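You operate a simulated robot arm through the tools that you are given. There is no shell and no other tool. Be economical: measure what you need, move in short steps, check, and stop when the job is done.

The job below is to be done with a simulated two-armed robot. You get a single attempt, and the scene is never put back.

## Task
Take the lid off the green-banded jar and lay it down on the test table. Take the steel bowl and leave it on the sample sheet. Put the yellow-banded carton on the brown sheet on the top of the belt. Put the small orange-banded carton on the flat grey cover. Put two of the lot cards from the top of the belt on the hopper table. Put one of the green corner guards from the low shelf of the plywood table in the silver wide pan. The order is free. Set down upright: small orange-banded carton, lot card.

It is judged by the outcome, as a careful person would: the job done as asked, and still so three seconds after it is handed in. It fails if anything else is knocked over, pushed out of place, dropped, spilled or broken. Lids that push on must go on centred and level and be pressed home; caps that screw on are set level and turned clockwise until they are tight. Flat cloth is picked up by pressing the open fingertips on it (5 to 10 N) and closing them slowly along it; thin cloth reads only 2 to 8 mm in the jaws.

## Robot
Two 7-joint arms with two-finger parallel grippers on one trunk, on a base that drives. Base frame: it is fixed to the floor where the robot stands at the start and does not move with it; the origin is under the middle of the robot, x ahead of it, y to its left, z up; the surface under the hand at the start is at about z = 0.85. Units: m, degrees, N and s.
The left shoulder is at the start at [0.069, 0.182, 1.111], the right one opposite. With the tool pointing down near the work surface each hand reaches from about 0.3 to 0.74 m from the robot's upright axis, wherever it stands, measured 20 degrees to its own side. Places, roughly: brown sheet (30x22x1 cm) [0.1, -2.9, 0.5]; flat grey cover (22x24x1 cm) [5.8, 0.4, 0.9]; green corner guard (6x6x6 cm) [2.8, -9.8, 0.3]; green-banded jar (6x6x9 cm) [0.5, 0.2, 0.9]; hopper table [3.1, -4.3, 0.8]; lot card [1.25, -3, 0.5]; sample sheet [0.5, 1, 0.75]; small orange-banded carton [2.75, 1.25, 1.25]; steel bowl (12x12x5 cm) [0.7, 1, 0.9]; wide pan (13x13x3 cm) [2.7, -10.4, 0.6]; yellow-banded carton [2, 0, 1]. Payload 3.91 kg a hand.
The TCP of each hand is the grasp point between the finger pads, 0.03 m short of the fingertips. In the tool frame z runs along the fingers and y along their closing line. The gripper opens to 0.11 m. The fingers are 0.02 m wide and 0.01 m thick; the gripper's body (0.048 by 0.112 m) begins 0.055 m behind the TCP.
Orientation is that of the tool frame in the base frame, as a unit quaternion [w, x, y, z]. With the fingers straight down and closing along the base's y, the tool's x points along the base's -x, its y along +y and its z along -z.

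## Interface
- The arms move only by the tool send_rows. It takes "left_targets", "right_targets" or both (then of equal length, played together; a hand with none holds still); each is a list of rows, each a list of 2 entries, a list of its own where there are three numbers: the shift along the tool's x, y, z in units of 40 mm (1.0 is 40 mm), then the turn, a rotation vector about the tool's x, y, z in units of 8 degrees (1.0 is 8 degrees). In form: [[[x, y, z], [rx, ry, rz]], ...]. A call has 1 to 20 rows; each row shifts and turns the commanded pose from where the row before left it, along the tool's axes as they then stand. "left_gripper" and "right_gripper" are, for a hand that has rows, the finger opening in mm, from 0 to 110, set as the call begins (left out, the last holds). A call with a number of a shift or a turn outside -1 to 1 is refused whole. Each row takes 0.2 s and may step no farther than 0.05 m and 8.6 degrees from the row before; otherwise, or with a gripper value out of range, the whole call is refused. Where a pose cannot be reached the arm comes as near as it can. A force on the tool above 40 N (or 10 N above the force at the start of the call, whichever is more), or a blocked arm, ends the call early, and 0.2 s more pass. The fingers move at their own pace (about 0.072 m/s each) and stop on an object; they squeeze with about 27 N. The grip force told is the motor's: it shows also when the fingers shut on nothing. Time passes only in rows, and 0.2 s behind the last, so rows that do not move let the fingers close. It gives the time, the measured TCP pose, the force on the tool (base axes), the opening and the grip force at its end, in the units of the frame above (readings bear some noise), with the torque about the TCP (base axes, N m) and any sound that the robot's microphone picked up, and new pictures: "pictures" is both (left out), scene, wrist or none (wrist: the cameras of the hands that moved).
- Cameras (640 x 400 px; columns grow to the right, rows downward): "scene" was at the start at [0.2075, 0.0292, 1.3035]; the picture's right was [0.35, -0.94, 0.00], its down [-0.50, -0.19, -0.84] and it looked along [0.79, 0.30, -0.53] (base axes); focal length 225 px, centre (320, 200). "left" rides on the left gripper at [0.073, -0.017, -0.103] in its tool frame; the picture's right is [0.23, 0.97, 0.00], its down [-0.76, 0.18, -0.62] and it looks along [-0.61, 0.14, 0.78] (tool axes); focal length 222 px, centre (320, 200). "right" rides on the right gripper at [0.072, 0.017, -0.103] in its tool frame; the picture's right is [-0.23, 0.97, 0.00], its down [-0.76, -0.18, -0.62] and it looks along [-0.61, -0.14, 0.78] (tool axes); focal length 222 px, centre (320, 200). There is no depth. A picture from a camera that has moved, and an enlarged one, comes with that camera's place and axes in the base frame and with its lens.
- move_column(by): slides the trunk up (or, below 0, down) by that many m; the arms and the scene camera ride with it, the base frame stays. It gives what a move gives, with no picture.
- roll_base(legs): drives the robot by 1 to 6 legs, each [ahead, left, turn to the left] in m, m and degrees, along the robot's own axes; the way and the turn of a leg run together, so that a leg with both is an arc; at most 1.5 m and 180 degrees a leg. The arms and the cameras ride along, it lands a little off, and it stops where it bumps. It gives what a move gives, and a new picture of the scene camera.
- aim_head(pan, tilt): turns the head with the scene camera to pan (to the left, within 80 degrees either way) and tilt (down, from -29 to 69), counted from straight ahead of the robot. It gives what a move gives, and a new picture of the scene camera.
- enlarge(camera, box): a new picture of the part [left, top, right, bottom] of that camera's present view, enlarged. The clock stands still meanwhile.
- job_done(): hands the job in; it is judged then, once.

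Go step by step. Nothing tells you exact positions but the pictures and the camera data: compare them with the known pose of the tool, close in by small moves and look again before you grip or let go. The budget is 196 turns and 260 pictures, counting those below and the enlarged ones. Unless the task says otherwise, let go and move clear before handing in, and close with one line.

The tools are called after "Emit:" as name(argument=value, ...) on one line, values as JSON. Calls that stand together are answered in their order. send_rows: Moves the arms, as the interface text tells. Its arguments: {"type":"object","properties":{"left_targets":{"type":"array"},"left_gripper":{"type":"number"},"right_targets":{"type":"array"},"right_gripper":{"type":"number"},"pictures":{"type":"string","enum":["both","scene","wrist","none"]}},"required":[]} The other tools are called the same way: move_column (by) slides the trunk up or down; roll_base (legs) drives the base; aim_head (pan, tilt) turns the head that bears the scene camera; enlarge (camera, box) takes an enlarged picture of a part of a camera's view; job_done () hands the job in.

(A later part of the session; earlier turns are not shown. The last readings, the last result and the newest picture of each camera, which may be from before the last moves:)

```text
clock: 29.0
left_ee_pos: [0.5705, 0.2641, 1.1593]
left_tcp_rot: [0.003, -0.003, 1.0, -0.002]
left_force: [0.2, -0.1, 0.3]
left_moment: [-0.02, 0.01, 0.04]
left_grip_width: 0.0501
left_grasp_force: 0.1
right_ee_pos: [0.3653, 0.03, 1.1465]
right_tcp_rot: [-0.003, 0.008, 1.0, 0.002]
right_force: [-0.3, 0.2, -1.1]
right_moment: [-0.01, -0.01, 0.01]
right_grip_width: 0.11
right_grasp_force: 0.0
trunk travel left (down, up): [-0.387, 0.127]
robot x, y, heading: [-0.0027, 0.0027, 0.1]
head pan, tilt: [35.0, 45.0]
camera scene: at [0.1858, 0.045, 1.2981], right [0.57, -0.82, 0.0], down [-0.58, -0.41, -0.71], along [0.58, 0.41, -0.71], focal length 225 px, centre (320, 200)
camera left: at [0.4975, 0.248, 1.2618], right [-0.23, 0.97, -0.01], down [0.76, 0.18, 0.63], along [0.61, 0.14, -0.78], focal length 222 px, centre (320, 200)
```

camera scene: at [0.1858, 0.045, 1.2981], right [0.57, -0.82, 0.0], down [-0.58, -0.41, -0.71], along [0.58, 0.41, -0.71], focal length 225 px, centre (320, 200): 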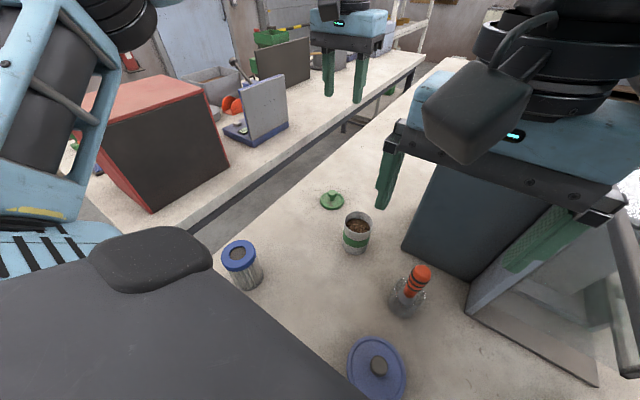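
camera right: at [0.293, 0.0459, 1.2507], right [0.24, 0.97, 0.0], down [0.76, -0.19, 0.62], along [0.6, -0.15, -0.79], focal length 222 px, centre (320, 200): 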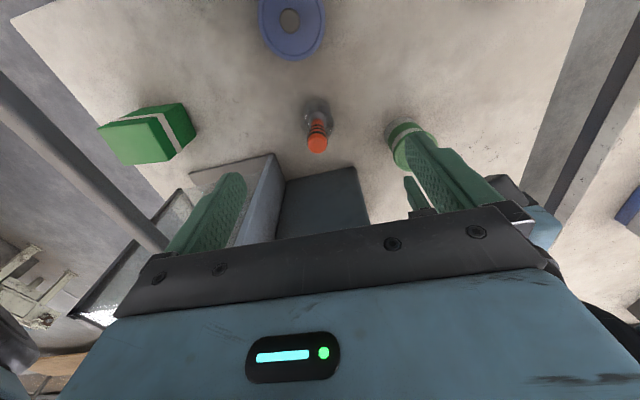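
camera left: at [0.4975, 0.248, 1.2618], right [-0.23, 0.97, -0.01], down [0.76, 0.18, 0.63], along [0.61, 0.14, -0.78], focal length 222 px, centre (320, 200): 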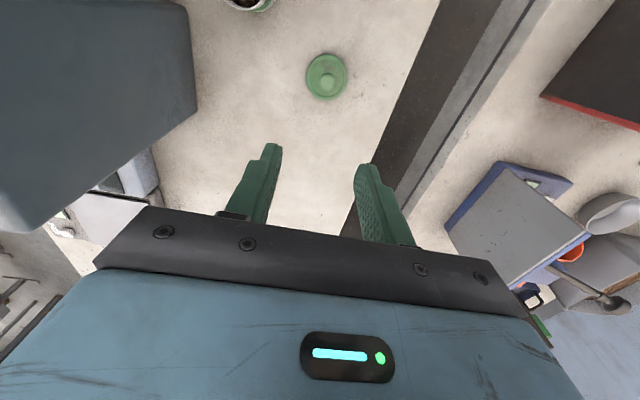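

The lid lies on the table. Next, the steel bowl on the neighbouring bench near (0.69, 0.99): back off and drive left to stand before that bench.

Emit:
roll_base(legs=[[-0.35, 0, 0], [0, 0.75, 0]])

Emit:
aim_head(pan=15, tilt=35)

```text
clock: 37.8
left_ee_pos: [0.2201, 1.008, 1.1579]
left_tcp_rot: [0.004, -0.006, 1.0, -0.002]
left_force: [-0.2, 0.0, 0.0]
left_moment: [0.01, 0.03, 0.02]
left_grip_width: 0.0501
left_grasp_force: 0.1
right_ee_pos: [0.0143, 0.772, 1.1459]
right_tcp_rot: [-0.003, 0.004, 1.0, 0.001]
right_force: [0.3, -0.1, -0.3]
right_moment: [-0.03, 0.01, -0.01]
right_grip_width: 0.11
right_grasp_force: 0.0
trunk travel left (down, up): [-0.387, 0.127]
robot x, y, heading: [-0.3507, 0.7426, 0.7]
head pan, tilt: [35.0, 45.0]
camera scene: at [-0.1636, 0.786, 1.2981], right [0.58, -0.81, 0.0], down [-0.58, -0.41, -0.71], along [0.58, 0.41, -0.71], focal length 225 px, centre (320, 200)
```

scene: 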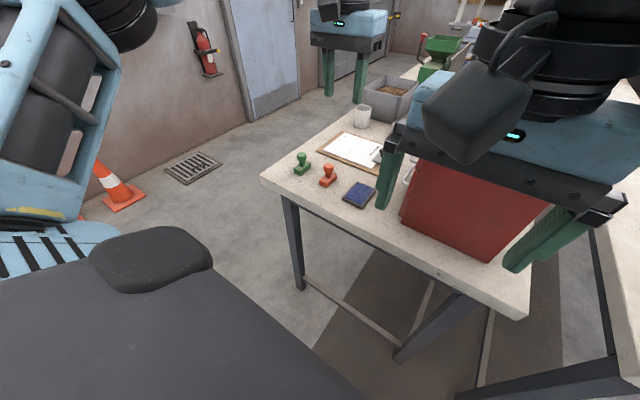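

```text
clock: 38.6
left_ee_pos: [0.22, 1.0082, 1.1595]
left_tcp_rot: [0.005, -0.006, 1.0, -0.003]
left_force: [0.5, 0.2, -0.1]
left_moment: [0.0, 0.0, 0.03]
left_grip_width: 0.0499
left_grasp_force: 0.0
right_ee_pos: [0.0137, 0.771, 1.145]
right_tcp_rot: [-0.003, 0.003, 1.0, 0.002]
right_force: [-0.1, 0.0, -0.9]
right_moment: [-0.01, 0.0, 0.01]
right_grip_width: 0.1103
right_grasp_force: 0.1
trunk travel left (down, up): [-0.387, 0.127]
robot x, y, heading: [-0.3511, 0.7403, 0.3]
head pan, tilt: [15.0, 35.0]
camera scene: at [-0.145, 0.7624, 1.3129], right [0.27, -0.96, 0.0], down [-0.55, -0.15, -0.82], along [0.79, 0.22, -0.57], focal length 225 px, centre (320, 200)
```

scene: 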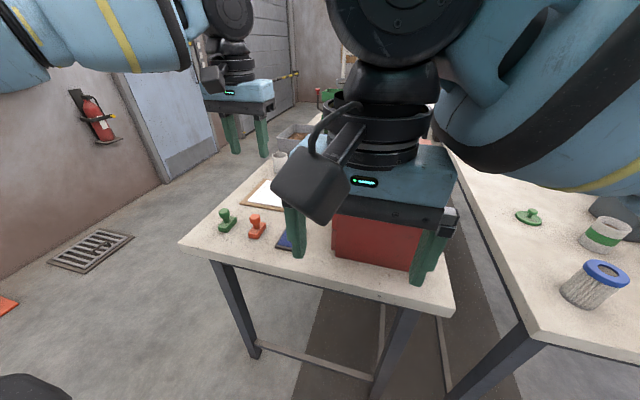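

The sample sheet is the white board-mounted sheet behind the red box, and the bench is open on its left side. I'll drive round to stand on that side facing it.

Emit:
roll_base(legs=[[0, 1.0, 0], [0.95, 0, 0], [0, 0, -90]])

Emit:
aim_head(pan=0, tilt=45)

```text
clock: 56.2
left_ee_pos: [0.8682, 1.2056, 1.1586]
left_tcp_rot: [0.002, 0.696, 0.718, -0.006]
left_force: [0.8, 1.2, 0.5]
left_moment: [-0.01, 0.0, 0.04]
left_grip_width: 0.0501
left_grasp_force: 0.0
right_ee_pos: [0.6269, 1.4059, 1.1463]
right_tcp_rot: [-0.001, 0.702, 0.712, 0.004]
right_force: [0.2, -1.2, 0.4]
right_moment: [-0.01, 0.0, 0.02]
right_grip_width: 0.1097
right_grasp_force: 0.0
trunk travel left (down, up): [-0.387, 0.127]
robot x, y, heading: [0.5862, 1.7686, -88.3]
head pan, tilt: [15.0, 35.0]
camera scene: at [0.617, 1.5635, 1.313], right [-0.96, -0.29, 0.0], down [-0.16, 0.55, -0.82], along [0.23, -0.78, -0.57], focal length 225 px, centre (320, 200)
```

scene: 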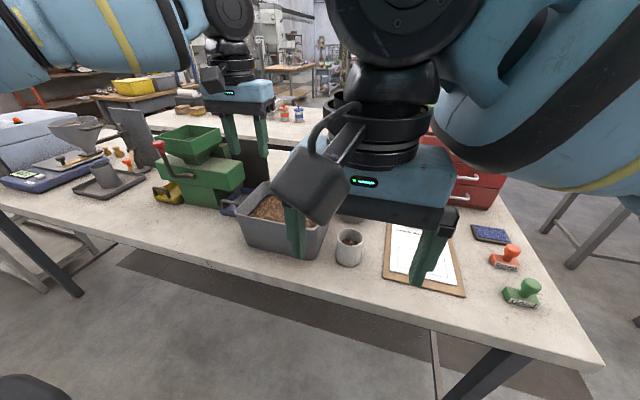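

```text
clock: 57.0
left_ee_pos: [0.8688, 1.2059, 1.1589]
left_tcp_rot: [0.002, 0.696, 0.718, -0.005]
left_force: [-0.7, 0.2, 0.1]
left_moment: [0.0, -0.01, -0.01]
left_grip_width: 0.0501
left_grasp_force: 0.1
right_ee_pos: [0.6275, 1.4074, 1.1464]
right_tcp_rot: [-0.001, 0.702, 0.712, 0.004]
right_force: [0.7, 0.2, -0.4]
right_moment: [0.03, 0.01, 0.04]
right_grip_width: 0.1099
right_grasp_force: 0.1
trunk travel left (down, up): [-0.387, 0.127]
robot x, y, heading: [0.5903, 1.7689, -88.2]
head pan, tilt: [0.0, 45.0]
camera scene: at [0.5943, 1.5667, 1.2982], right [-1.0, -0.03, 0.0], down [-0.02, 0.71, -0.71], along [0.02, -0.71, -0.71], focal length 225 px, centre (320, 200)
```

scene: 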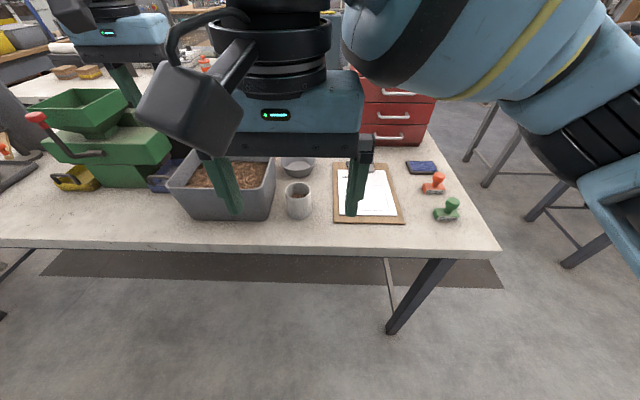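

I see the bowl behind the beaker and the clipboard sheet to the right of it. I'll shift the robot right and closer, so the left hand can work on both.

Emit:
roll_base(legs=[[0, -0.19, -1.7], [0.2, 0, 0]])

Emit:
send_rows(right_targets=[[[0, -1, 0], [0, 0, 0]], [[0, -1, 0], [0, 0, 0]], [[0, -1, 0], [0, 0, 0]], [[0, -1, 0], [0, 0, 0]]], left_targets=[[[0, 0, 0], [0, 0, 0]], [[0, 0, 0], [0, 0, 0]], [[0, 0, 0], [0, 0, 0]], [[0, 0, 0], [0, 0, 0]]], left_gripper=110)

```text
clock: 60.5
left_ee_pos: [0.663, 0.9933, 1.1587]
left_tcp_rot: [0.002, 0.705, 0.709, -0.005]
left_force: [-0.3, -0.6, -0.9]
left_moment: [0.03, -0.02, 0.01]
left_grip_width: 0.05
left_grasp_force: 0.1
right_ee_pos: [0.4264, 1.2008, 1.1462]
right_tcp_rot: [-0.001, 0.712, 0.702, 0.003]
right_force: [-0.2, 0.5, -0.2]
right_moment: [0.06, 0.04, 0.03]
right_grip_width: 0.11
right_grasp_force: 0.1
trunk travel left (down, up): [-0.387, 0.127]
robot x, y, heading: [0.3972, 1.5639, -89.6]
head pan, tilt: [0.0, 45.0]
camera scene: at [0.398, 1.3613, 1.2981], right [-1.0, 0.0, 0.0], down [0.0, 0.71, -0.71], along [0.0, -0.71, -0.71], focal length 225 px, centre (320, 200)
```

scene: 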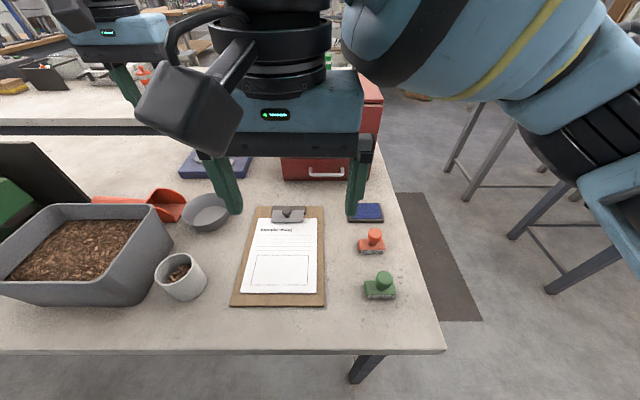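

```text
clock: 61.5
left_ee_pos: [0.6609, 0.9933, 1.1605]
left_tcp_rot: [0.002, 0.706, 0.708, -0.005]
left_force: [0.7, 0.2, -0.6]
left_moment: [-0.03, 0.03, 0.01]
left_grip_width: 0.11
left_grasp_force: 0.0
right_ee_pos: [0.2654, 1.2038, 1.1461]
right_tcp_rot: [-0.001, 0.712, 0.702, 0.003]
right_force: [-0.7, -0.2, 0.0]
right_moment: [0.0, 0.02, -0.01]
right_grip_width: 0.1102
right_grasp_force: 0.1
trunk travel left (down, up): [-0.387, 0.127]
robot x, y, heading: [0.3979, 1.5631, -89.9]
head pan, tilt: [0.0, 45.0]
camera scene: at [0.3967, 1.3618, 1.2982], right [-1.0, 0.0, 0.0], down [0.0, 0.71, -0.71], along [0.0, -0.71, -0.71], focal length 225 px, centre (320, 200)
camera right: at [0.2833, 1.2753, 1.2494], right [0.97, -0.24, 0.0], down [-0.19, -0.76, 0.62], along [-0.15, -0.6, -0.79], focal length 222 px, centre (320, 200)
camera left: at [0.6443, 1.067, 1.2621], right [0.97, 0.23, -0.01], down [0.18, -0.76, 0.63], along [0.14, -0.61, -0.78], focal length 222 px, centre (320, 200)
```

scene: 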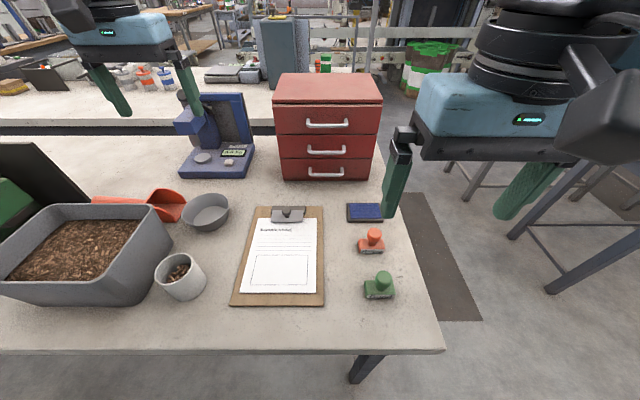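
right: 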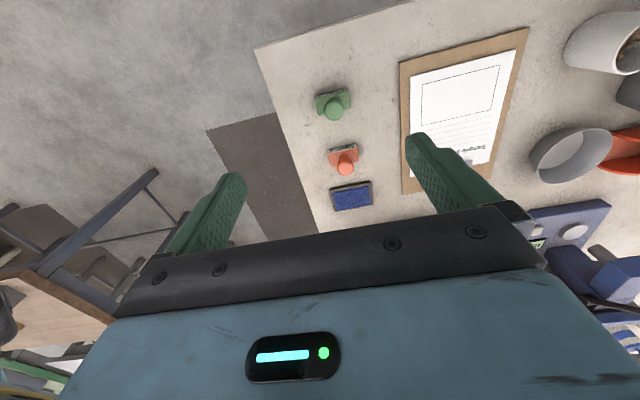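
left: 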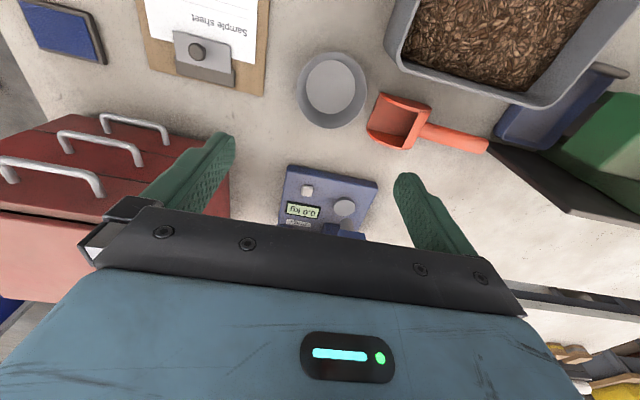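

Bench top is at about 0.85; bowl centre about (0.677, 0.987), rim at 0.90; sheet centre about (0.48, 1.09). I'll grip the bowl's rim on the sheet side; approach above first.

Emit:
send_rows(left_targets=[[[0, -0.5, 0.8], [0, 0, 0]], [[0, -0.5, 0.8], [0, 0, 0]], [[-0.1, 0, 1], [0, 0, 0]], [[0, 0, 1], [0, 0, 0]], [[0, 0, 0.6], [0, 0, 0]], [[0, 0, 0], [0, 0, 0]]], left_gripper=44)

```text
clock: 62.9
left_ee_pos: [0.6237, 0.9879, 0.9911]
left_tcp_rot: [0.001, 0.705, 0.709, -0.005]
left_force: [0.0, -0.1, -0.6]
left_moment: [-0.02, -0.01, 0.01]
left_grip_width: 0.0441
left_grasp_force: 0.0
right_ee_pos: [0.2671, 1.2039, 1.1456]
right_tcp_rot: [0.0, 0.711, 0.703, 0.003]
right_force: [0.0, 0.6, 0.8]
right_moment: [0.01, 0.03, -0.04]
right_grip_width: 0.1098
right_grasp_force: 0.0
trunk travel left (down, up): [-0.387, 0.127]
robot x, y, heading: [0.3963, 1.5635, -90.1]
head pan, tilt: [0.0, 45.0]
camera scene: at [0.3979, 1.3617, 1.2982], right [-1.0, 0.0, 0.0], down [0.0, 0.71, -0.71], along [0.0, -0.71, -0.71], focal length 225 px, centre (320, 200)
camera left: at [0.6074, 1.0603, 1.0946], right [0.97, 0.23, -0.01], down [0.18, -0.76, 0.63], along [0.14, -0.61, -0.78], focal length 222 px, centre (320, 200)
```

scene: 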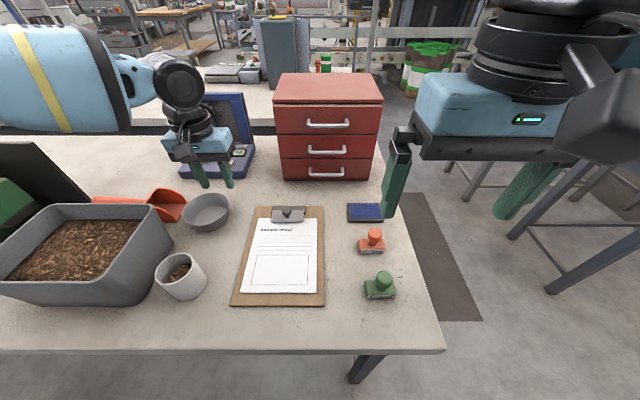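
left: 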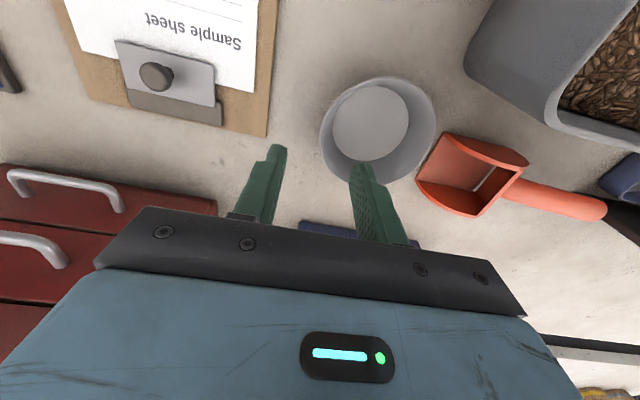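

The rim's left edge is near x=0.629. I'll centre on it and go down to z≈0.90.

Emit:
send_rows(left_targets=[[[0.05, 0.15, 0.8], [0, 0, 0]], [[0, 0, 0.6], [0, 0, 0]], [[0, 0, 0.4], [0, 0, 0]], [[0, 0, 0.35], [0, 0, 0]], [[0, 0, 0], [0, 0, 0]]], pictures="wrist")

Emit:
enlarge(camera="scene", box=[120, 120, 280, 240])

```text
clock: 64.1
left_ee_pos: [0.628, 0.9894, 0.907]
left_tcp_rot: [0.001, 0.705, 0.709, -0.005]
left_force: [1.1, -0.4, 0.1]
left_moment: [-0.01, 0.0, 0.0]
left_grip_width: 0.044
left_grasp_force: 0.1
right_ee_pos: [0.2679, 1.2038, 1.1448]
right_tcp_rot: [-0.001, 0.712, 0.702, 0.004]
right_force: [0.0, -0.1, 0.2]
right_moment: [0.01, -0.03, 0.01]
right_grip_width: 0.1101
right_grasp_force: 0.0
trunk travel left (down, up): [-0.387, 0.127]
robot x, y, heading: [0.3977, 1.5633, -90.1]
head pan, tilt: [0.0, 45.0]
camera left: at [0.6106, 1.0627, 1.0088], right [0.97, 0.23, -0.01], down [0.18, -0.76, 0.63], along [0.14, -0.61, -0.78], focal length 222 px, centre (320, 200)
```

left: 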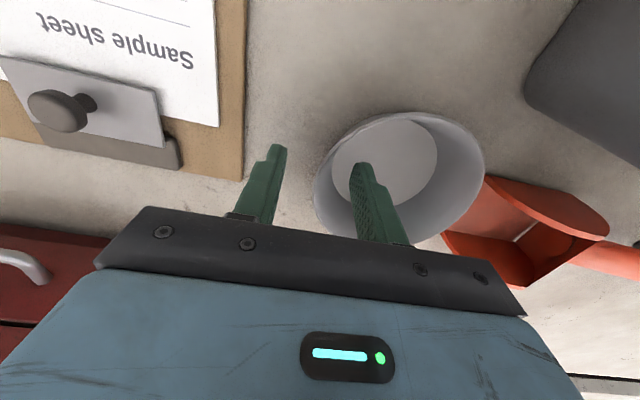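

```text
3.33 times, centred on (200, 180) of scene
camera zoom: at [0.3979, 1.3617, 1.2982], right [-1.0, 0.0, 0.0], down [0.0, 0.71, -0.71], along [0.0, -0.71, -0.71], focal length 751 px, centre (720, 267)
```

zoom: 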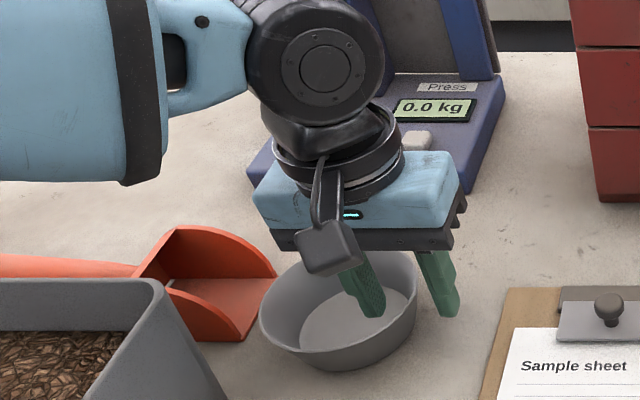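

Fingers straddle the rim wall. Lower a touch and close.

Emit:
send_rows(left_targets=[[[0, 0, 0.15], [0, 0, 0]], [[0, 0, 0], [0, 0, 0]]], pictures="none")

Emit:
send_rows(left_targets=[[[0, 0, 0], [0, 0, 0]], [[0, 0, 0], [0, 0, 0]], [[0, 0, 0], [0, 0, 0]], [[0, 0, 0], [0, 0, 0]]], left_gripper=0, pictures="wrist")

```text
clock: 64.7
left_ee_pos: [0.6257, 0.9888, 0.9006]
left_tcp_rot: [0.001, 0.705, 0.709, -0.004]
left_force: [-0.4, 0.4, -0.1]
left_moment: [0.01, 0.02, -0.02]
left_grip_width: 0.0438
left_grasp_force: 0.1
right_ee_pos: [0.2685, 1.2044, 1.1445]
right_tcp_rot: [-0.002, 0.712, 0.702, 0.004]
right_force: [0.1, 1.2, -0.2]
right_moment: [-0.01, -0.01, -0.02]
right_grip_width: 0.1098
right_grasp_force: 0.1
trunk travel left (down, up): [-0.387, 0.127]
robot x, y, heading: [0.3985, 1.5646, -89.8]
head pan, tilt: [0.0, 45.0]
```

```text
clock: 65.7
left_ee_pos: [0.627, 0.9879, 0.9002]
left_tcp_rot: [0.003, 0.705, 0.71, -0.005]
left_force: [1.8, -2.2, 7.5]
left_moment: [0.08, -0.73, -0.11]
left_grip_width: 0.0105
left_grasp_force: 26.7
right_ee_pos: [0.2665, 1.2038, 1.1456]
right_tcp_rot: [-0.001, 0.712, 0.702, 0.004]
right_force: [0.0, -0.1, -0.5]
right_moment: [0.01, -0.01, 0.01]
right_grip_width: 0.1101
right_grasp_force: 0.1
trunk travel left (down, up): [-0.387, 0.127]
robot x, y, heading: [0.3972, 1.5641, -89.9]
head pan, tilt: [0.0, 45.0]
camera left: at [0.6101, 1.0625, 1.0034], right [0.97, 0.23, -0.01], down [0.18, -0.75, 0.63], along [0.14, -0.61, -0.78], focal length 222 px, centre (320, 200)
```

left: 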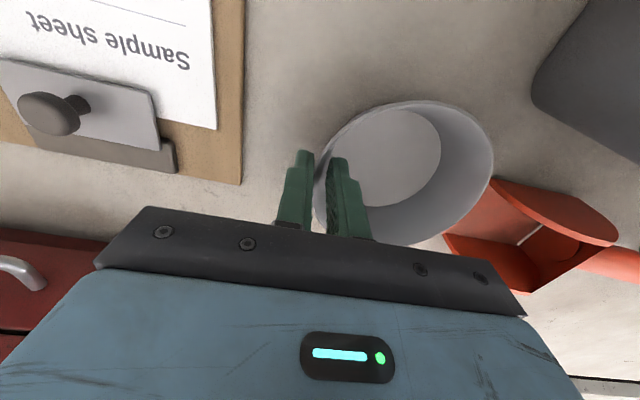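

Gripped. Lift and carry over the sheet.

Emit:
send_rows(left_targets=[[[0, 0, -0.6], [0, 0, 0]], [[0, 0, -1], [0, 0, 0]], [[0, 0, -0.6], [0, 0, 0]], [[0.46, -1, 0], [0, 0, 0]], [[0.46, -1, 0], [0, 0, 0]], [[0.46, -1, 0], [0, 0, 0]], [[0.46, -1, 0], [0, 0, 0]], [[0.46, -1, 0], [0, 0, 0]], [[0, 0, 0], [0, 0, 0]]])

```text
clock: 67.7
left_ee_pos: [0.5275, 1.0758, 0.9894]
left_tcp_rot: [0.001, 0.705, 0.709, -0.005]
left_force: [0.3, 0.6, -0.4]
left_moment: [-0.03, 0.04, 0.03]
left_grip_width: 0.0041
left_grasp_force: 26.7
left hand out of reach, approached as far as the arm can: row 5, 6, 7, 8
right_ee_pos: [0.2684, 1.204, 1.145]
right_tcp_rot: [-0.001, 0.712, 0.702, 0.004]
right_force: [0.5, 0.4, 0.6]
right_moment: [-0.02, -0.01, 0.02]
right_grip_width: 0.11
right_grasp_force: 0.2
trunk travel left (down, up): [-0.387, 0.127]
robot x, y, heading: [0.4002, 1.5629, -89.8]
head pan, tilt: [0.0, 45.0]
camera scene: at [0.3981, 1.3615, 1.2981], right [-1.0, 0.0, 0.0], down [0.0, 0.71, -0.71], along [0.0, -0.71, -0.71], focal length 225 px, centre (320, 200)
camera left: at [0.5113, 1.1491, 1.0928], right [0.97, 0.23, -0.01], down [0.18, -0.76, 0.63], along [0.14, -0.61, -0.78], focal length 222 px, centre (320, 200)
```

scene: 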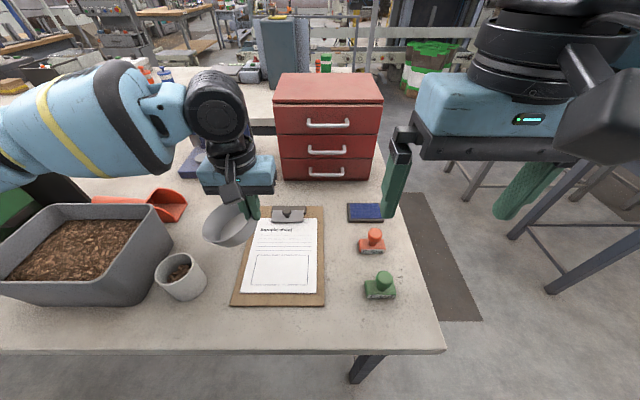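
left: 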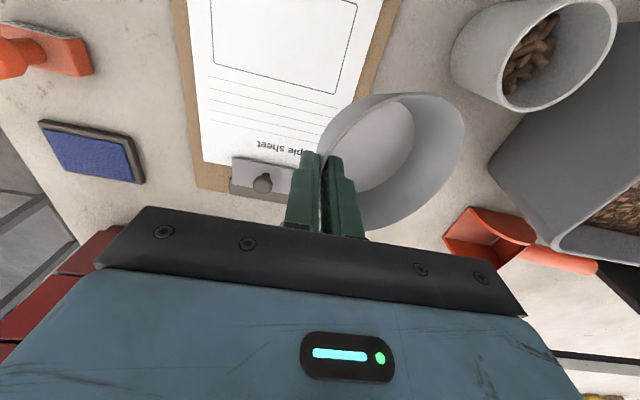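

The bowl hangs safely; the arm is at its limit, so I'll shift the base 10 cm to the right instead.

Emit:
roll_base(legs=[[-0.01, -0.1, 0]])

Emit:
enlarge(camera="left", box=[160, 0, 560, 250])

```text
clock: 69.2
left_ee_pos: [0.4279, 1.0855, 0.9907]
left_tcp_rot: [0.001, 0.705, 0.709, -0.005]
left_force: [-1.2, -0.6, 0.2]
left_moment: [-0.02, 0.02, -0.02]
left_grip_width: 0.0038
left_grasp_force: 27.7
right_ee_pos: [0.1674, 1.2128, 1.1453]
right_tcp_rot: [-0.001, 0.711, 0.703, 0.004]
right_force: [0.8, -0.7, 0.3]
right_moment: [-0.01, 0.02, -0.03]
right_grip_width: 0.11
right_grasp_force: 0.0
trunk travel left (down, up): [-0.387, 0.127]
robot x, y, heading: [0.296, 1.5728, -90.1]
head pan, tilt: [0.0, 45.0]
camera scene: at [0.2977, 1.3714, 1.2981], right [-1.0, 0.0, 0.0], down [0.0, 0.71, -0.71], along [0.0, -0.71, -0.71], focal length 225 px, centre (320, 200)
```

scene: 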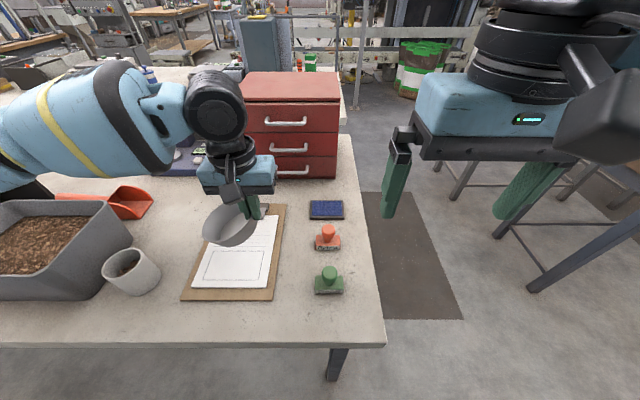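

```text
1.60 times, centred on (360, 125) of left
camera zoom: at [0.4113, 1.159, 1.0929], right [0.97, 0.23, -0.01], down [0.18, -0.76, 0.63], along [0.14, -0.61, -0.78], focal length 355 px, centre (256, 320)
```

zoom: 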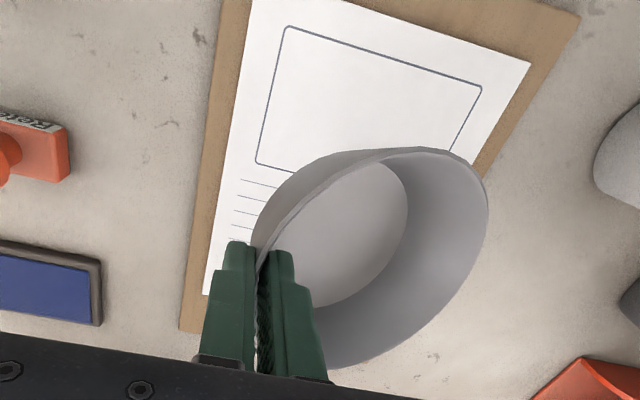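

The bowl is over the sheet's middle. Lower gradually to contact.

Emit:
send_rows(left_targets=[[[0, 0, 0.8], [0, 0, 0]], [[0, 0, 0.6], [0, 0, 0]], [[0, 0, 0.2], [0, 0, 0]], [[0, 0, 0.1], [0, 0, 0]], [[0, 0, 0], [0, 0, 0]]])

Emit:
enlarge(camera="scene", box=[150, 180, 310, 300])

```text
clock: 70.4
left_ee_pos: [0.4273, 1.0857, 0.9228]
left_tcp_rot: [0.003, 0.705, 0.71, -0.005]
left_force: [-3.0, -0.8, 9.8]
left_moment: [0.03, -0.56, -0.04]
left_grip_width: 0.0072
left_grasp_force: 27.0
right_ee_pos: [0.1663, 1.2137, 1.1447]
right_tcp_rot: [-0.001, 0.711, 0.703, 0.003]
right_force: [-0.1, 0.7, -0.1]
right_moment: [0.0, -0.01, -0.01]
right_grip_width: 0.1099
right_grasp_force: 0.1
trunk travel left (down, up): [-0.387, 0.127]
robot x, y, heading: [0.3007, 1.5742, -90.1]
head pan, tilt: [0.0, 45.0]
camera scene: at [0.2973, 1.372, 1.2982], right [-1.0, 0.0, 0.0], down [0.0, 0.71, -0.71], along [0.0, -0.71, -0.71], focal length 225 px, centre (320, 200)
camera left: at [0.4111, 1.1587, 1.0254], right [0.97, 0.23, -0.01], down [0.18, -0.75, 0.63], along [0.14, -0.61, -0.78], focal length 222 px, centre (320, 200)
```

scene: 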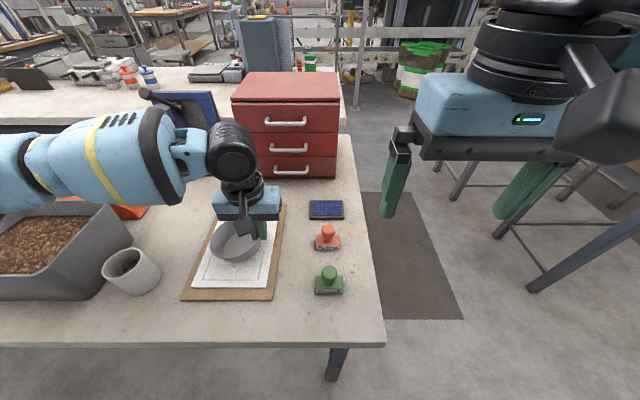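
left: 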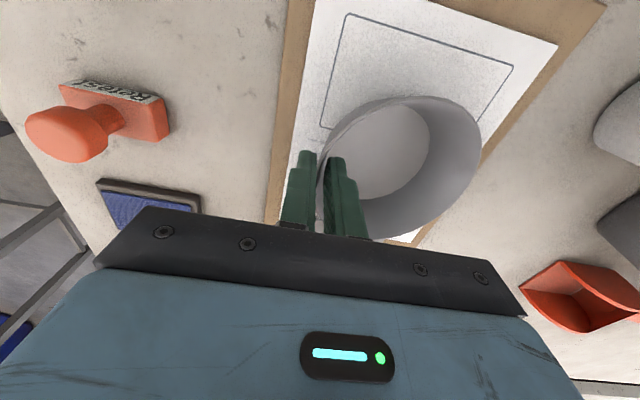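

```text
3.33 times, centred on (230, 240) of scene
camera zoom: at [0.2973, 1.372, 1.2982], right [-1.0, 0.0, 0.0], down [0.0, 0.71, -0.71], along [0.0, -0.71, -0.71], focal length 751 px, centre (620, 67)
```

zoom: 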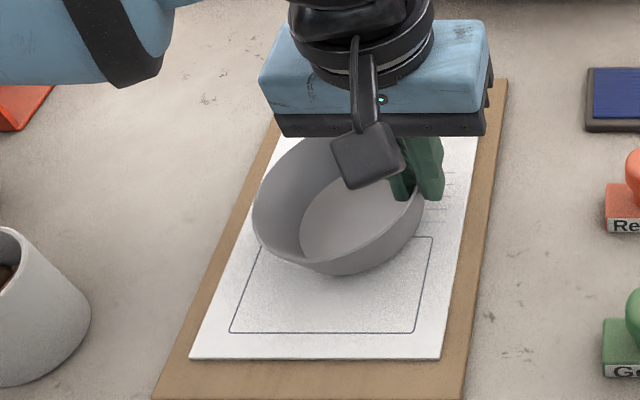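

It touches; a bit more lowering to let it level.

Emit:
send_rows(left_targets=[[[0, 0, 0.12], [0, 0, 0]], [[0, 0, 0.12], [0, 0, 0]], [[0, 0, 0.1], [0, 0, 0]], [[0, 0, 0], [0, 0, 0]]], pictures="none")

Emit:
enlarge(camera="scene", box=[150, 180, 310, 300])

```text
clock: 71.4
left_ee_pos: [0.4284, 1.0852, 0.9103]
left_tcp_rot: [0.001, 0.705, 0.709, -0.005]
left_force: [-3.1, 0.6, 11.7]
left_moment: [0.08, -0.57, -0.02]
left_grip_width: 0.0104
left_grasp_force: 26.7
right_ee_pos: [0.1675, 1.2147, 1.1451]
right_tcp_rot: [-0.001, 0.712, 0.702, 0.003]
right_force: [-0.8, 0.4, -1.0]
right_moment: [0.01, -0.03, 0.02]
right_grip_width: 0.1098
right_grasp_force: 0.2
trunk travel left (down, up): [-0.387, 0.127]
robot x, y, heading: [0.296, 1.5761, -90.0]
head pan, tilt: [0.0, 45.0]
```

```text
3.33 times, centred on (230, 240) of scene
camera zoom: at [0.2972, 1.3723, 1.2983], right [-1.0, 0.0, 0.0], down [0.0, 0.71, -0.71], along [0.0, -0.71, -0.71], focal length 751 px, centre (620, 67)
```

zoom: 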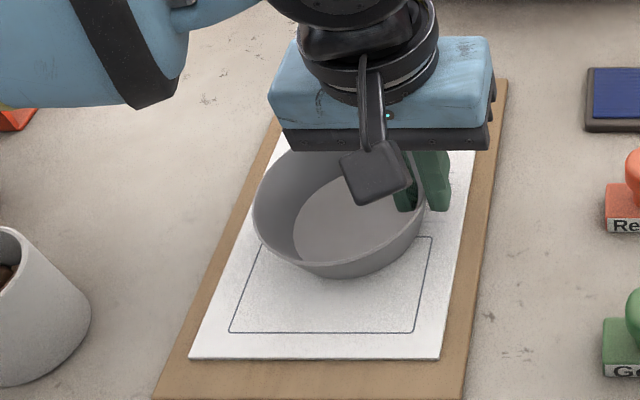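

Level now (same jaw reading as at pick-up). Release and lift away.

Emit:
send_rows(left_targets=[[[0, 0, 0], [0, 0, 0]], [[0, 0, 0], [0, 0, 0]], [[0, 0, 0], [0, 0, 0]]], left_gripper=40, pictures="none")

Emit:
send_rows(left_targets=[[[0, 0, -0.7], [0, 0, 0]], [[0, 0, -1], [0, 0, 0]], [[0, 0, -1], [0, 0, 0]], [[0, 0, -1], [0, 0, 0]], [[0, 0, -1], [0, 0, 0]], [[0, 0, -1], [0, 0, 0]]], pictures="scene")

```text
clock: 72.2
left_ee_pos: [0.4278, 1.0853, 0.908]
left_tcp_rot: [0.001, 0.705, 0.709, -0.005]
left_force: [0.2, -0.3, -0.1]
left_moment: [0.01, -0.04, 0.04]
left_grip_width: 0.0402
left_grasp_force: 0.1
right_ee_pos: [0.1669, 1.2145, 1.1457]
right_tcp_rot: [-0.002, 0.712, 0.703, 0.003]
right_force: [0.0, 0.5, 1.0]
right_moment: [0.0, 0.0, -0.02]
right_grip_width: 0.1103
right_grasp_force: 0.1
trunk travel left (down, up): [-0.387, 0.127]
robot x, y, heading: [0.2971, 1.5757, -89.9]
head pan, tilt: [0.0, 45.0]
```

```text
clock: 73.6
left_ee_pos: [0.4457, 1.0828, 1.1088]
left_tcp_rot: [0.001, 0.705, 0.709, -0.005]
left_force: [1.0, -0.1, -0.3]
left_moment: [-0.01, 0.01, -0.03]
left_grip_width: 0.0401
left_grasp_force: 0.0
left hand out of reach, approached as far as the arm can: row 4, 5, 6
right_ee_pos: [0.1676, 1.2144, 1.1451]
right_tcp_rot: [-0.002, 0.711, 0.703, 0.004]
right_force: [-0.6, 0.5, 0.9]
right_moment: [0.02, -0.03, 0.0]
right_grip_width: 0.1101
right_grasp_force: 0.0
trunk travel left (down, up): [-0.387, 0.127]
robot x, y, heading: [0.2993, 1.5762, -89.8]
head pan, tilt: [0.0, 45.0]
camera scene: at [0.2977, 1.3719, 1.2982], right [-1.0, 0.0, 0.0], down [0.0, 0.71, -0.71], along [0.0, -0.71, -0.71], focal length 225 px, centre (320, 200)
```

scene: 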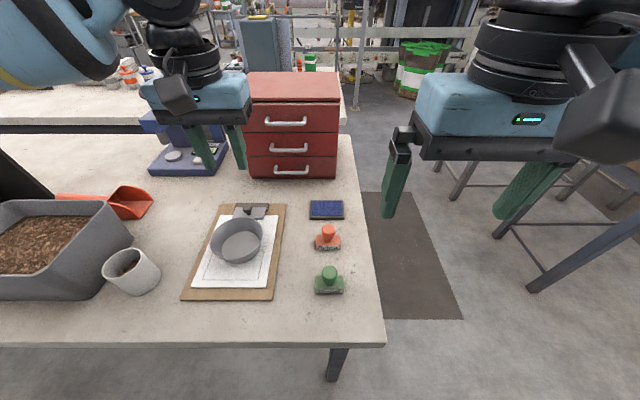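

Bowl is on the sheet. Next the orange-banded carton near (2.75, 1.25) on the white rack: back off, face +x, look.

Emit:
roll_base(legs=[[-0.3, 0, 0], [0, 0, 90]])

Emit:
aim_head(pan=-10, tilt=10)

Emit:
enlarge(camera="scene", box=[200, 60, 440, 210])

```text
clock: 79.4
left_ee_pos: [0.7916, 2.0141, 1.1074]
left_tcp_rot: [0.004, 0.004, 1.0, -0.002]
left_force: [-0.4, 0.4, -0.1]
left_moment: [0.01, -0.01, 0.02]
left_grip_width: 0.0402
left_grasp_force: 0.1
right_ee_pos: [0.6558, 1.7362, 1.1448]
right_tcp_rot: [-0.003, 0.014, 1.0, 0.002]
right_force: [0.1, -0.4, 0.5]
right_moment: [-0.03, 0.0, -0.01]
right_grip_width: 0.1102
right_grasp_force: 0.2
trunk travel left (down, up): [-0.387, 0.127]
robot x, y, heading: [0.2983, 1.8748, -0.7]
head pan, tilt: [0.0, 45.0]
camera scene: at [0.4975, 1.8685, 1.2981], right [-0.01, -1.0, 0.0], down [-0.71, 0.01, -0.71], along [0.71, -0.01, -0.71], focal length 225 px, centre (320, 200)
```

scene: 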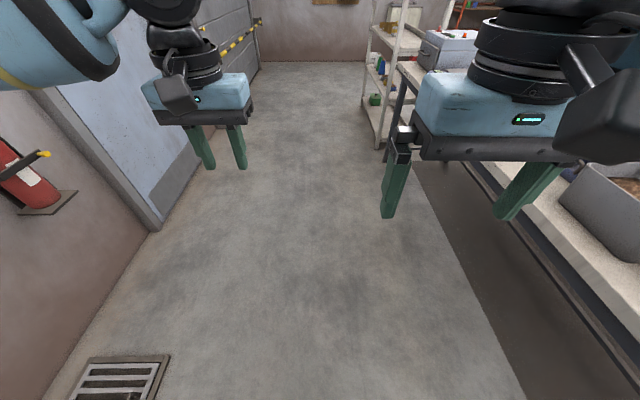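

```text
clock: 80.5
left_ee_pos: [0.7914, 2.0141, 1.1077]
left_tcp_rot: [0.004, 0.005, 1.0, -0.003]
left_force: [0.4, 0.3, 0.1]
left_moment: [-0.01, 0.03, 0.0]
left_grip_width: 0.04
left_grasp_force: 0.1
right_ee_pos: [0.6565, 1.737, 1.1453]
right_tcp_rot: [-0.004, 0.013, 1.0, 0.002]
right_force: [-0.1, 0.7, -0.6]
right_moment: [0.0, -0.02, 0.02]
right_grip_width: 0.11
right_grasp_force: 0.0
trunk travel left (down, up): [-0.387, 0.127]
robot x, y, heading: [0.2972, 1.87, -0.8]
head pan, tilt: [-10.0, 10.0]
camera scene: at [0.5076, 1.8522, 1.353], right [-0.19, -0.98, 0.0], down [-0.17, 0.03, -0.98], along [0.97, -0.18, -0.17], focal length 225 px, centre (320, 200)
```

scene: 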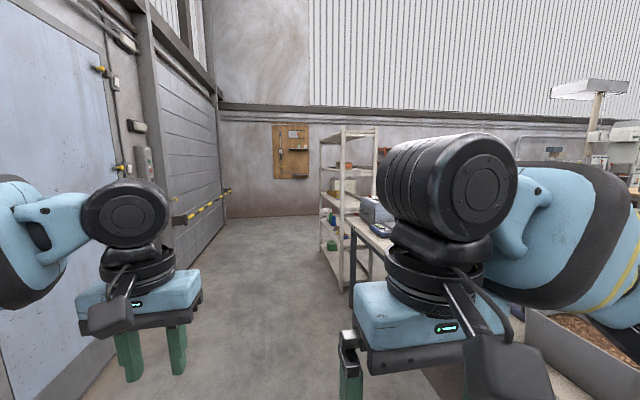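

```text
2.67 times, centred on (320, 135) of scene
camera zoom: at [0.5076, 1.8522, 1.353], right [-0.19, -0.98, 0.0], down [-0.17, 0.03, -0.98], along [0.97, -0.18, -0.17], focal length 601 px, centre (320, 373)
```

zoom: 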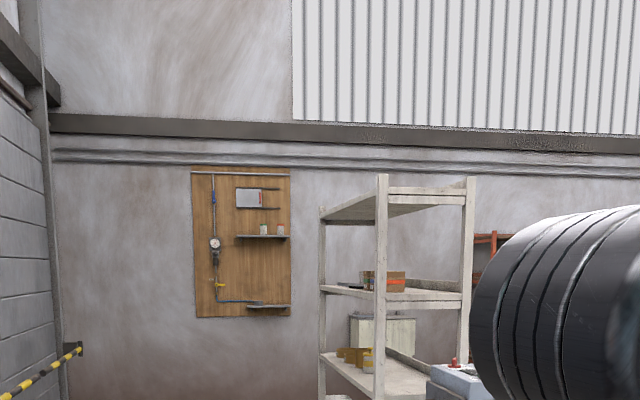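

The small orange-banded carton is on the upper shelf of the white rack (z≈1.3). Its long open side faces the aisle, so I'll drive along the aisle and face the rack.

Emit:
roll_base(legs=[[1.2, 0.15, 0], [1.2, 0, 0], [0, 0, -89]])

Emit:
aim_head(pan=10, tilt=10)

```text
clock: 96.1
left_ee_pos: [2.8267, 1.4829, 1.1086]
left_tcp_rot: [0.001, 0.717, 0.697, -0.005]
left_force: [0.5, -0.5, 0.7]
left_moment: [0.03, 0.0, 0.02]
left_grip_width: 0.0401
left_grasp_force: 0.0
right_ee_pos: [2.5511, 1.6242, 1.1454]
right_tcp_rot: [-0.001, 0.723, 0.69, 0.004]
right_force: [-0.5, 0.8, 0.2]
right_moment: [0.01, 0.0, -0.01]
right_grip_width: 0.1097
right_grasp_force: 0.0
trunk travel left (down, up): [-0.387, 0.127]
robot x, y, heading: [2.6947, 1.9791, -91.6]
head pan, tilt: [-10.0, 10.0]
camera scene: at [2.6714, 1.7676, 1.3531], right [-0.98, 0.2, 0.0], down [0.04, 0.17, -0.98], along [-0.2, -0.96, -0.17], focal length 225 px, centre (320, 200)
```

scene: 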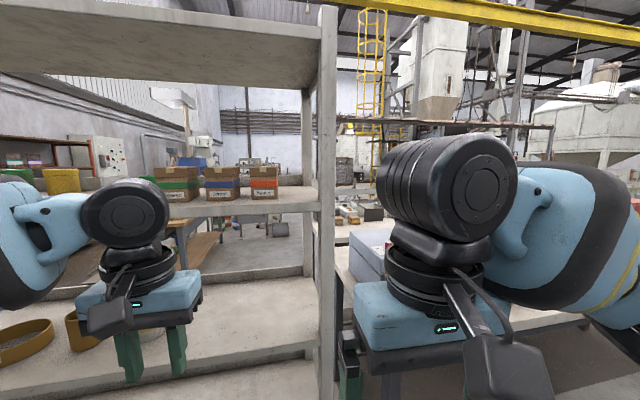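

```text
clock: 96.9
left_ee_pos: [2.8265, 1.4822, 1.1087]
left_tcp_rot: [0.001, 0.717, 0.697, -0.005]
left_force: [0.0, -0.3, 0.1]
left_moment: [-0.02, 0.0, -0.01]
left_grip_width: 0.0401
left_grasp_force: 0.0
right_ee_pos: [2.5524, 1.6243, 1.1448]
right_tcp_rot: [-0.002, 0.723, 0.69, 0.003]
right_force: [-0.1, -0.1, -0.2]
right_moment: [-0.02, 0.0, -0.03]
right_grip_width: 0.1099
right_grasp_force: 0.0
trunk travel left (down, up): [-0.387, 0.127]
robot x, y, heading: [2.6942, 1.9815, -91.7]
head pan, tilt: [10.0, 10.0]
camera scene: at [2.7036, 1.7666, 1.3531], right [-0.99, -0.14, 0.0], down [-0.02, 0.17, -0.98], along [0.14, -0.97, -0.17], focal length 225 px, centre (320, 200)
```

scene: 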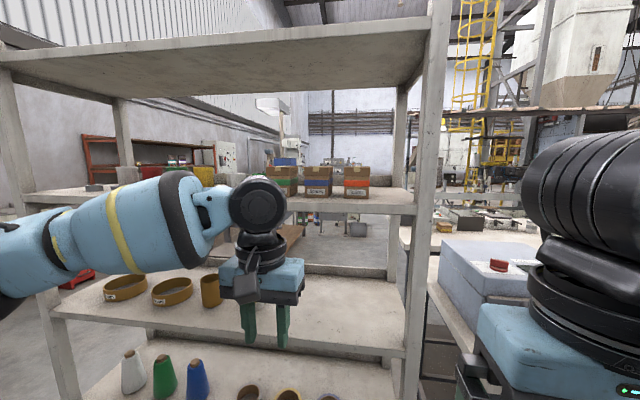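

Three cartons (green, blue, orange) stand on the shelf; orange is the rightmost. Zoom in.

Emit:
enlarge(camera="scene", box=[240, 130, 460, 268])

```text
2.90 times, centred on (350, 199) of scene
camera zoom: at [2.7036, 1.7666, 1.3531], right [-0.99, -0.14, 0.0], down [-0.02, 0.17, -0.98], along [0.14, -0.97, -0.17], focal length 653 px, centre (233, 203)
```

zoom: 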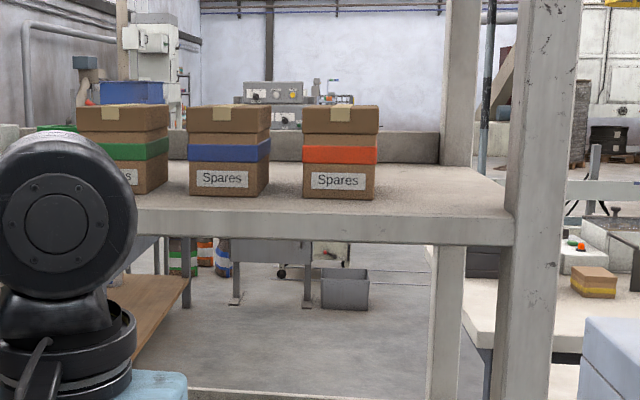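

I'll use the left hand pitched about 45° so it can come in under the top shelf. First align the base so the carton is ~15° to the left, and raise the trunk.

Emit:
roll_base(legs=[[0, -0.17, 1.7]])

Emit:
move_column(by=0.12)

Emit:
send_rows(left_targets=[[[0.2, 0, -0.8], [0, -0.94, 0]], [[0, 0, -0.8], [0, -0.94, 0]], [[0, 0, -0.6], [0, -0.94, 0]], [[0, 0, 0], [0, -0.94, 0]], [[0, 0, 0], [0, -0.94, 0]], [[0, 0, 0], [0, -0.94, 0]], [[0, 0, 0], [0, 0, 0]]], left_gripper=110)

```text
clock: 99.0
left_ee_pos: [2.6726, 1.4894, 1.1075]
left_tcp_rot: [0.001, 0.706, 0.708, -0.005]
left_force: [0.2, 0.1, 0.7]
left_moment: [-0.02, 0.02, -0.01]
left_grip_width: 0.0398
left_grasp_force: 0.0
right_ee_pos: [2.3944, 1.6237, 1.1443]
right_tcp_rot: [-0.001, 0.713, 0.701, 0.004]
right_force: [-1.1, -0.3, 0.2]
right_moment: [0.04, 0.01, -0.05]
right_grip_width: 0.11
right_grasp_force: 0.0
trunk travel left (down, up): [-0.387, 0.127]
robot x, y, heading: [2.5271, 1.9821, -90.3]
head pan, tilt: [10.0, 10.0]
camera scene: at [2.5415, 1.7699, 1.3531], right [-0.99, -0.17, 0.0], down [-0.03, 0.17, -0.98], along [0.17, -0.97, -0.17], focal length 225 px, centre (320, 200)
```

scene: 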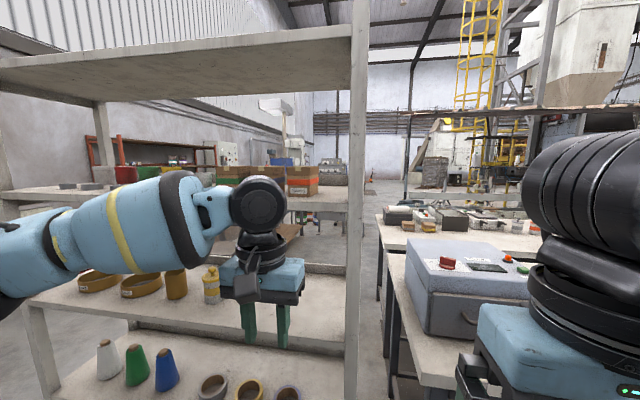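

```text
clock: 100.5
left_ee_pos: [2.673, 1.5578, 1.3667]
left_tcp_rot: [0.109, 0.698, 0.698, -0.114]
left_force: [0.1, 0.3, -0.4]
left_moment: [0.0, 0.02, -0.05]
left_grip_width: 0.0401
left_grasp_force: 0.0
right_ee_pos: [2.395, 1.6221, 1.2638]
right_tcp_rot: [-0.001, 0.713, 0.701, 0.006]
right_force: [-0.5, -0.9, -0.3]
right_moment: [0.07, -0.02, 0.0]
right_grip_width: 0.1097
right_grasp_force: 0.1
trunk travel left (down, up): [-0.507, 0.007]
robot x, y, heading: [2.5274, 1.9801, -90.2]
head pan, tilt: [10.0, 10.0]
```

```text
clock: 102.1
left_ee_pos: [2.6739, 1.6032, 1.4449]
left_tcp_rot: [0.368, 0.6, 0.604, -0.374]
left_force: [-0.2, -0.2, -0.1]
left_moment: [0.02, 0.03, -0.01]
left_grip_width: 0.1103
left_grasp_force: 0.0
right_ee_pos: [2.394, 1.6226, 1.2646]
right_tcp_rot: [-0.001, 0.713, 0.701, 0.003]
right_force: [0.1, -0.2, 0.2]
right_moment: [-0.01, 0.0, 0.02]
right_grip_width: 0.1099
right_grasp_force: 0.1
trunk travel left (down, up): [-0.507, 0.007]
robot x, y, heading: [2.5248, 1.9801, -90.4]
head pan, tilt: [10.0, 10.0]
camera scene: at [2.542, 1.8696, 1.4947], right [-0.99, -0.17, 0.0], down [-0.03, 0.17, -0.98], along [0.17, -0.97, -0.17], focal length 225 px, centre (320, 200)
camera left: at [2.6577, 1.7274, 1.4264], right [0.97, 0.1, -0.21], down [0.19, 0.21, 0.96], along [0.14, -0.97, 0.19], focal length 222 px, centre (320, 200)
```

scene: 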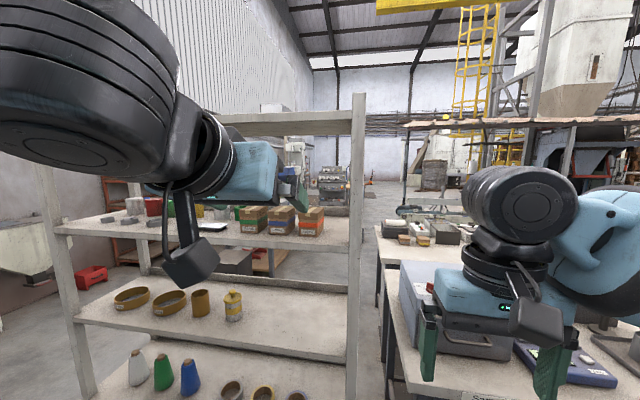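
left: 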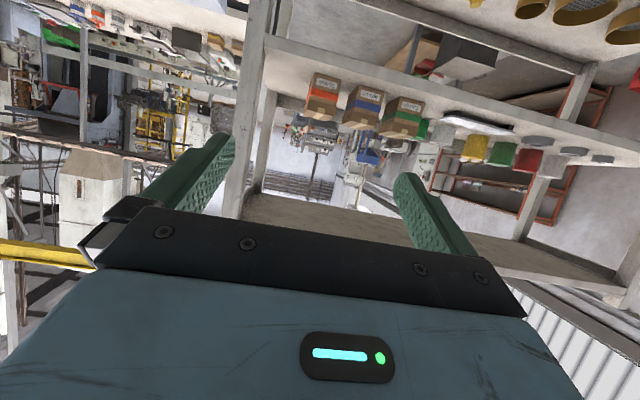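

Now I have a higher view. Zoom to locate the orange carton precisely.

Emit:
enlarge(camera="scene", box=[220, 180, 380, 280])

Emit:
enlarge(camera="left", box=[220, 40, 460, 190])

```text
4.00 times, centred on (300, 230) of scene
camera zoom: at [2.542, 1.8696, 1.4947], right [-0.99, -0.17, 0.0], down [-0.03, 0.17, -0.98], along [0.17, -0.97, -0.17], focal length 901 px, centre (400, 80)
```

zoom: 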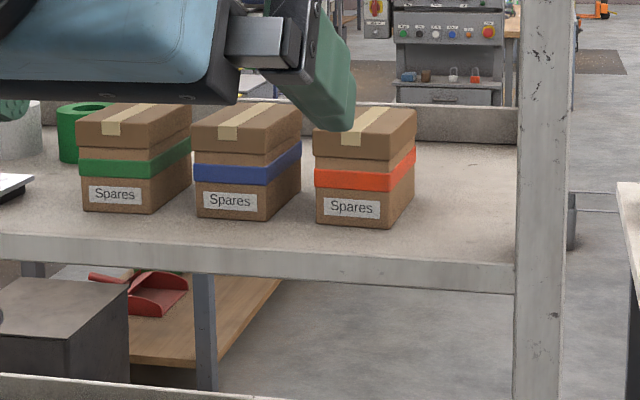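

```text
2.67 times, centred on (340, 115) of left
camera zoom: at [2.6577, 1.7274, 1.4264], right [0.97, 0.1, -0.21], down [0.19, 0.21, 0.96], along [0.14, -0.97, 0.19], focal length 592 px, centre (267, 427)
```

zoom: 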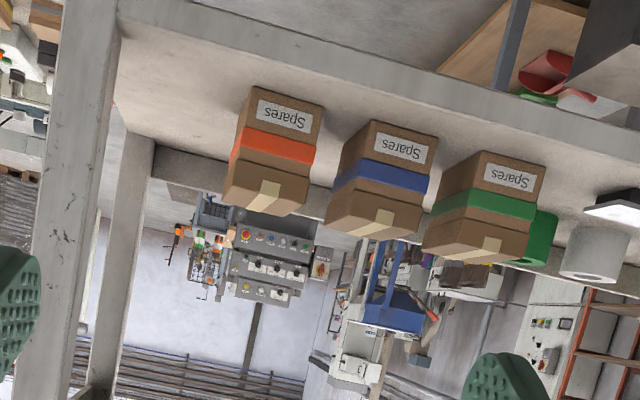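

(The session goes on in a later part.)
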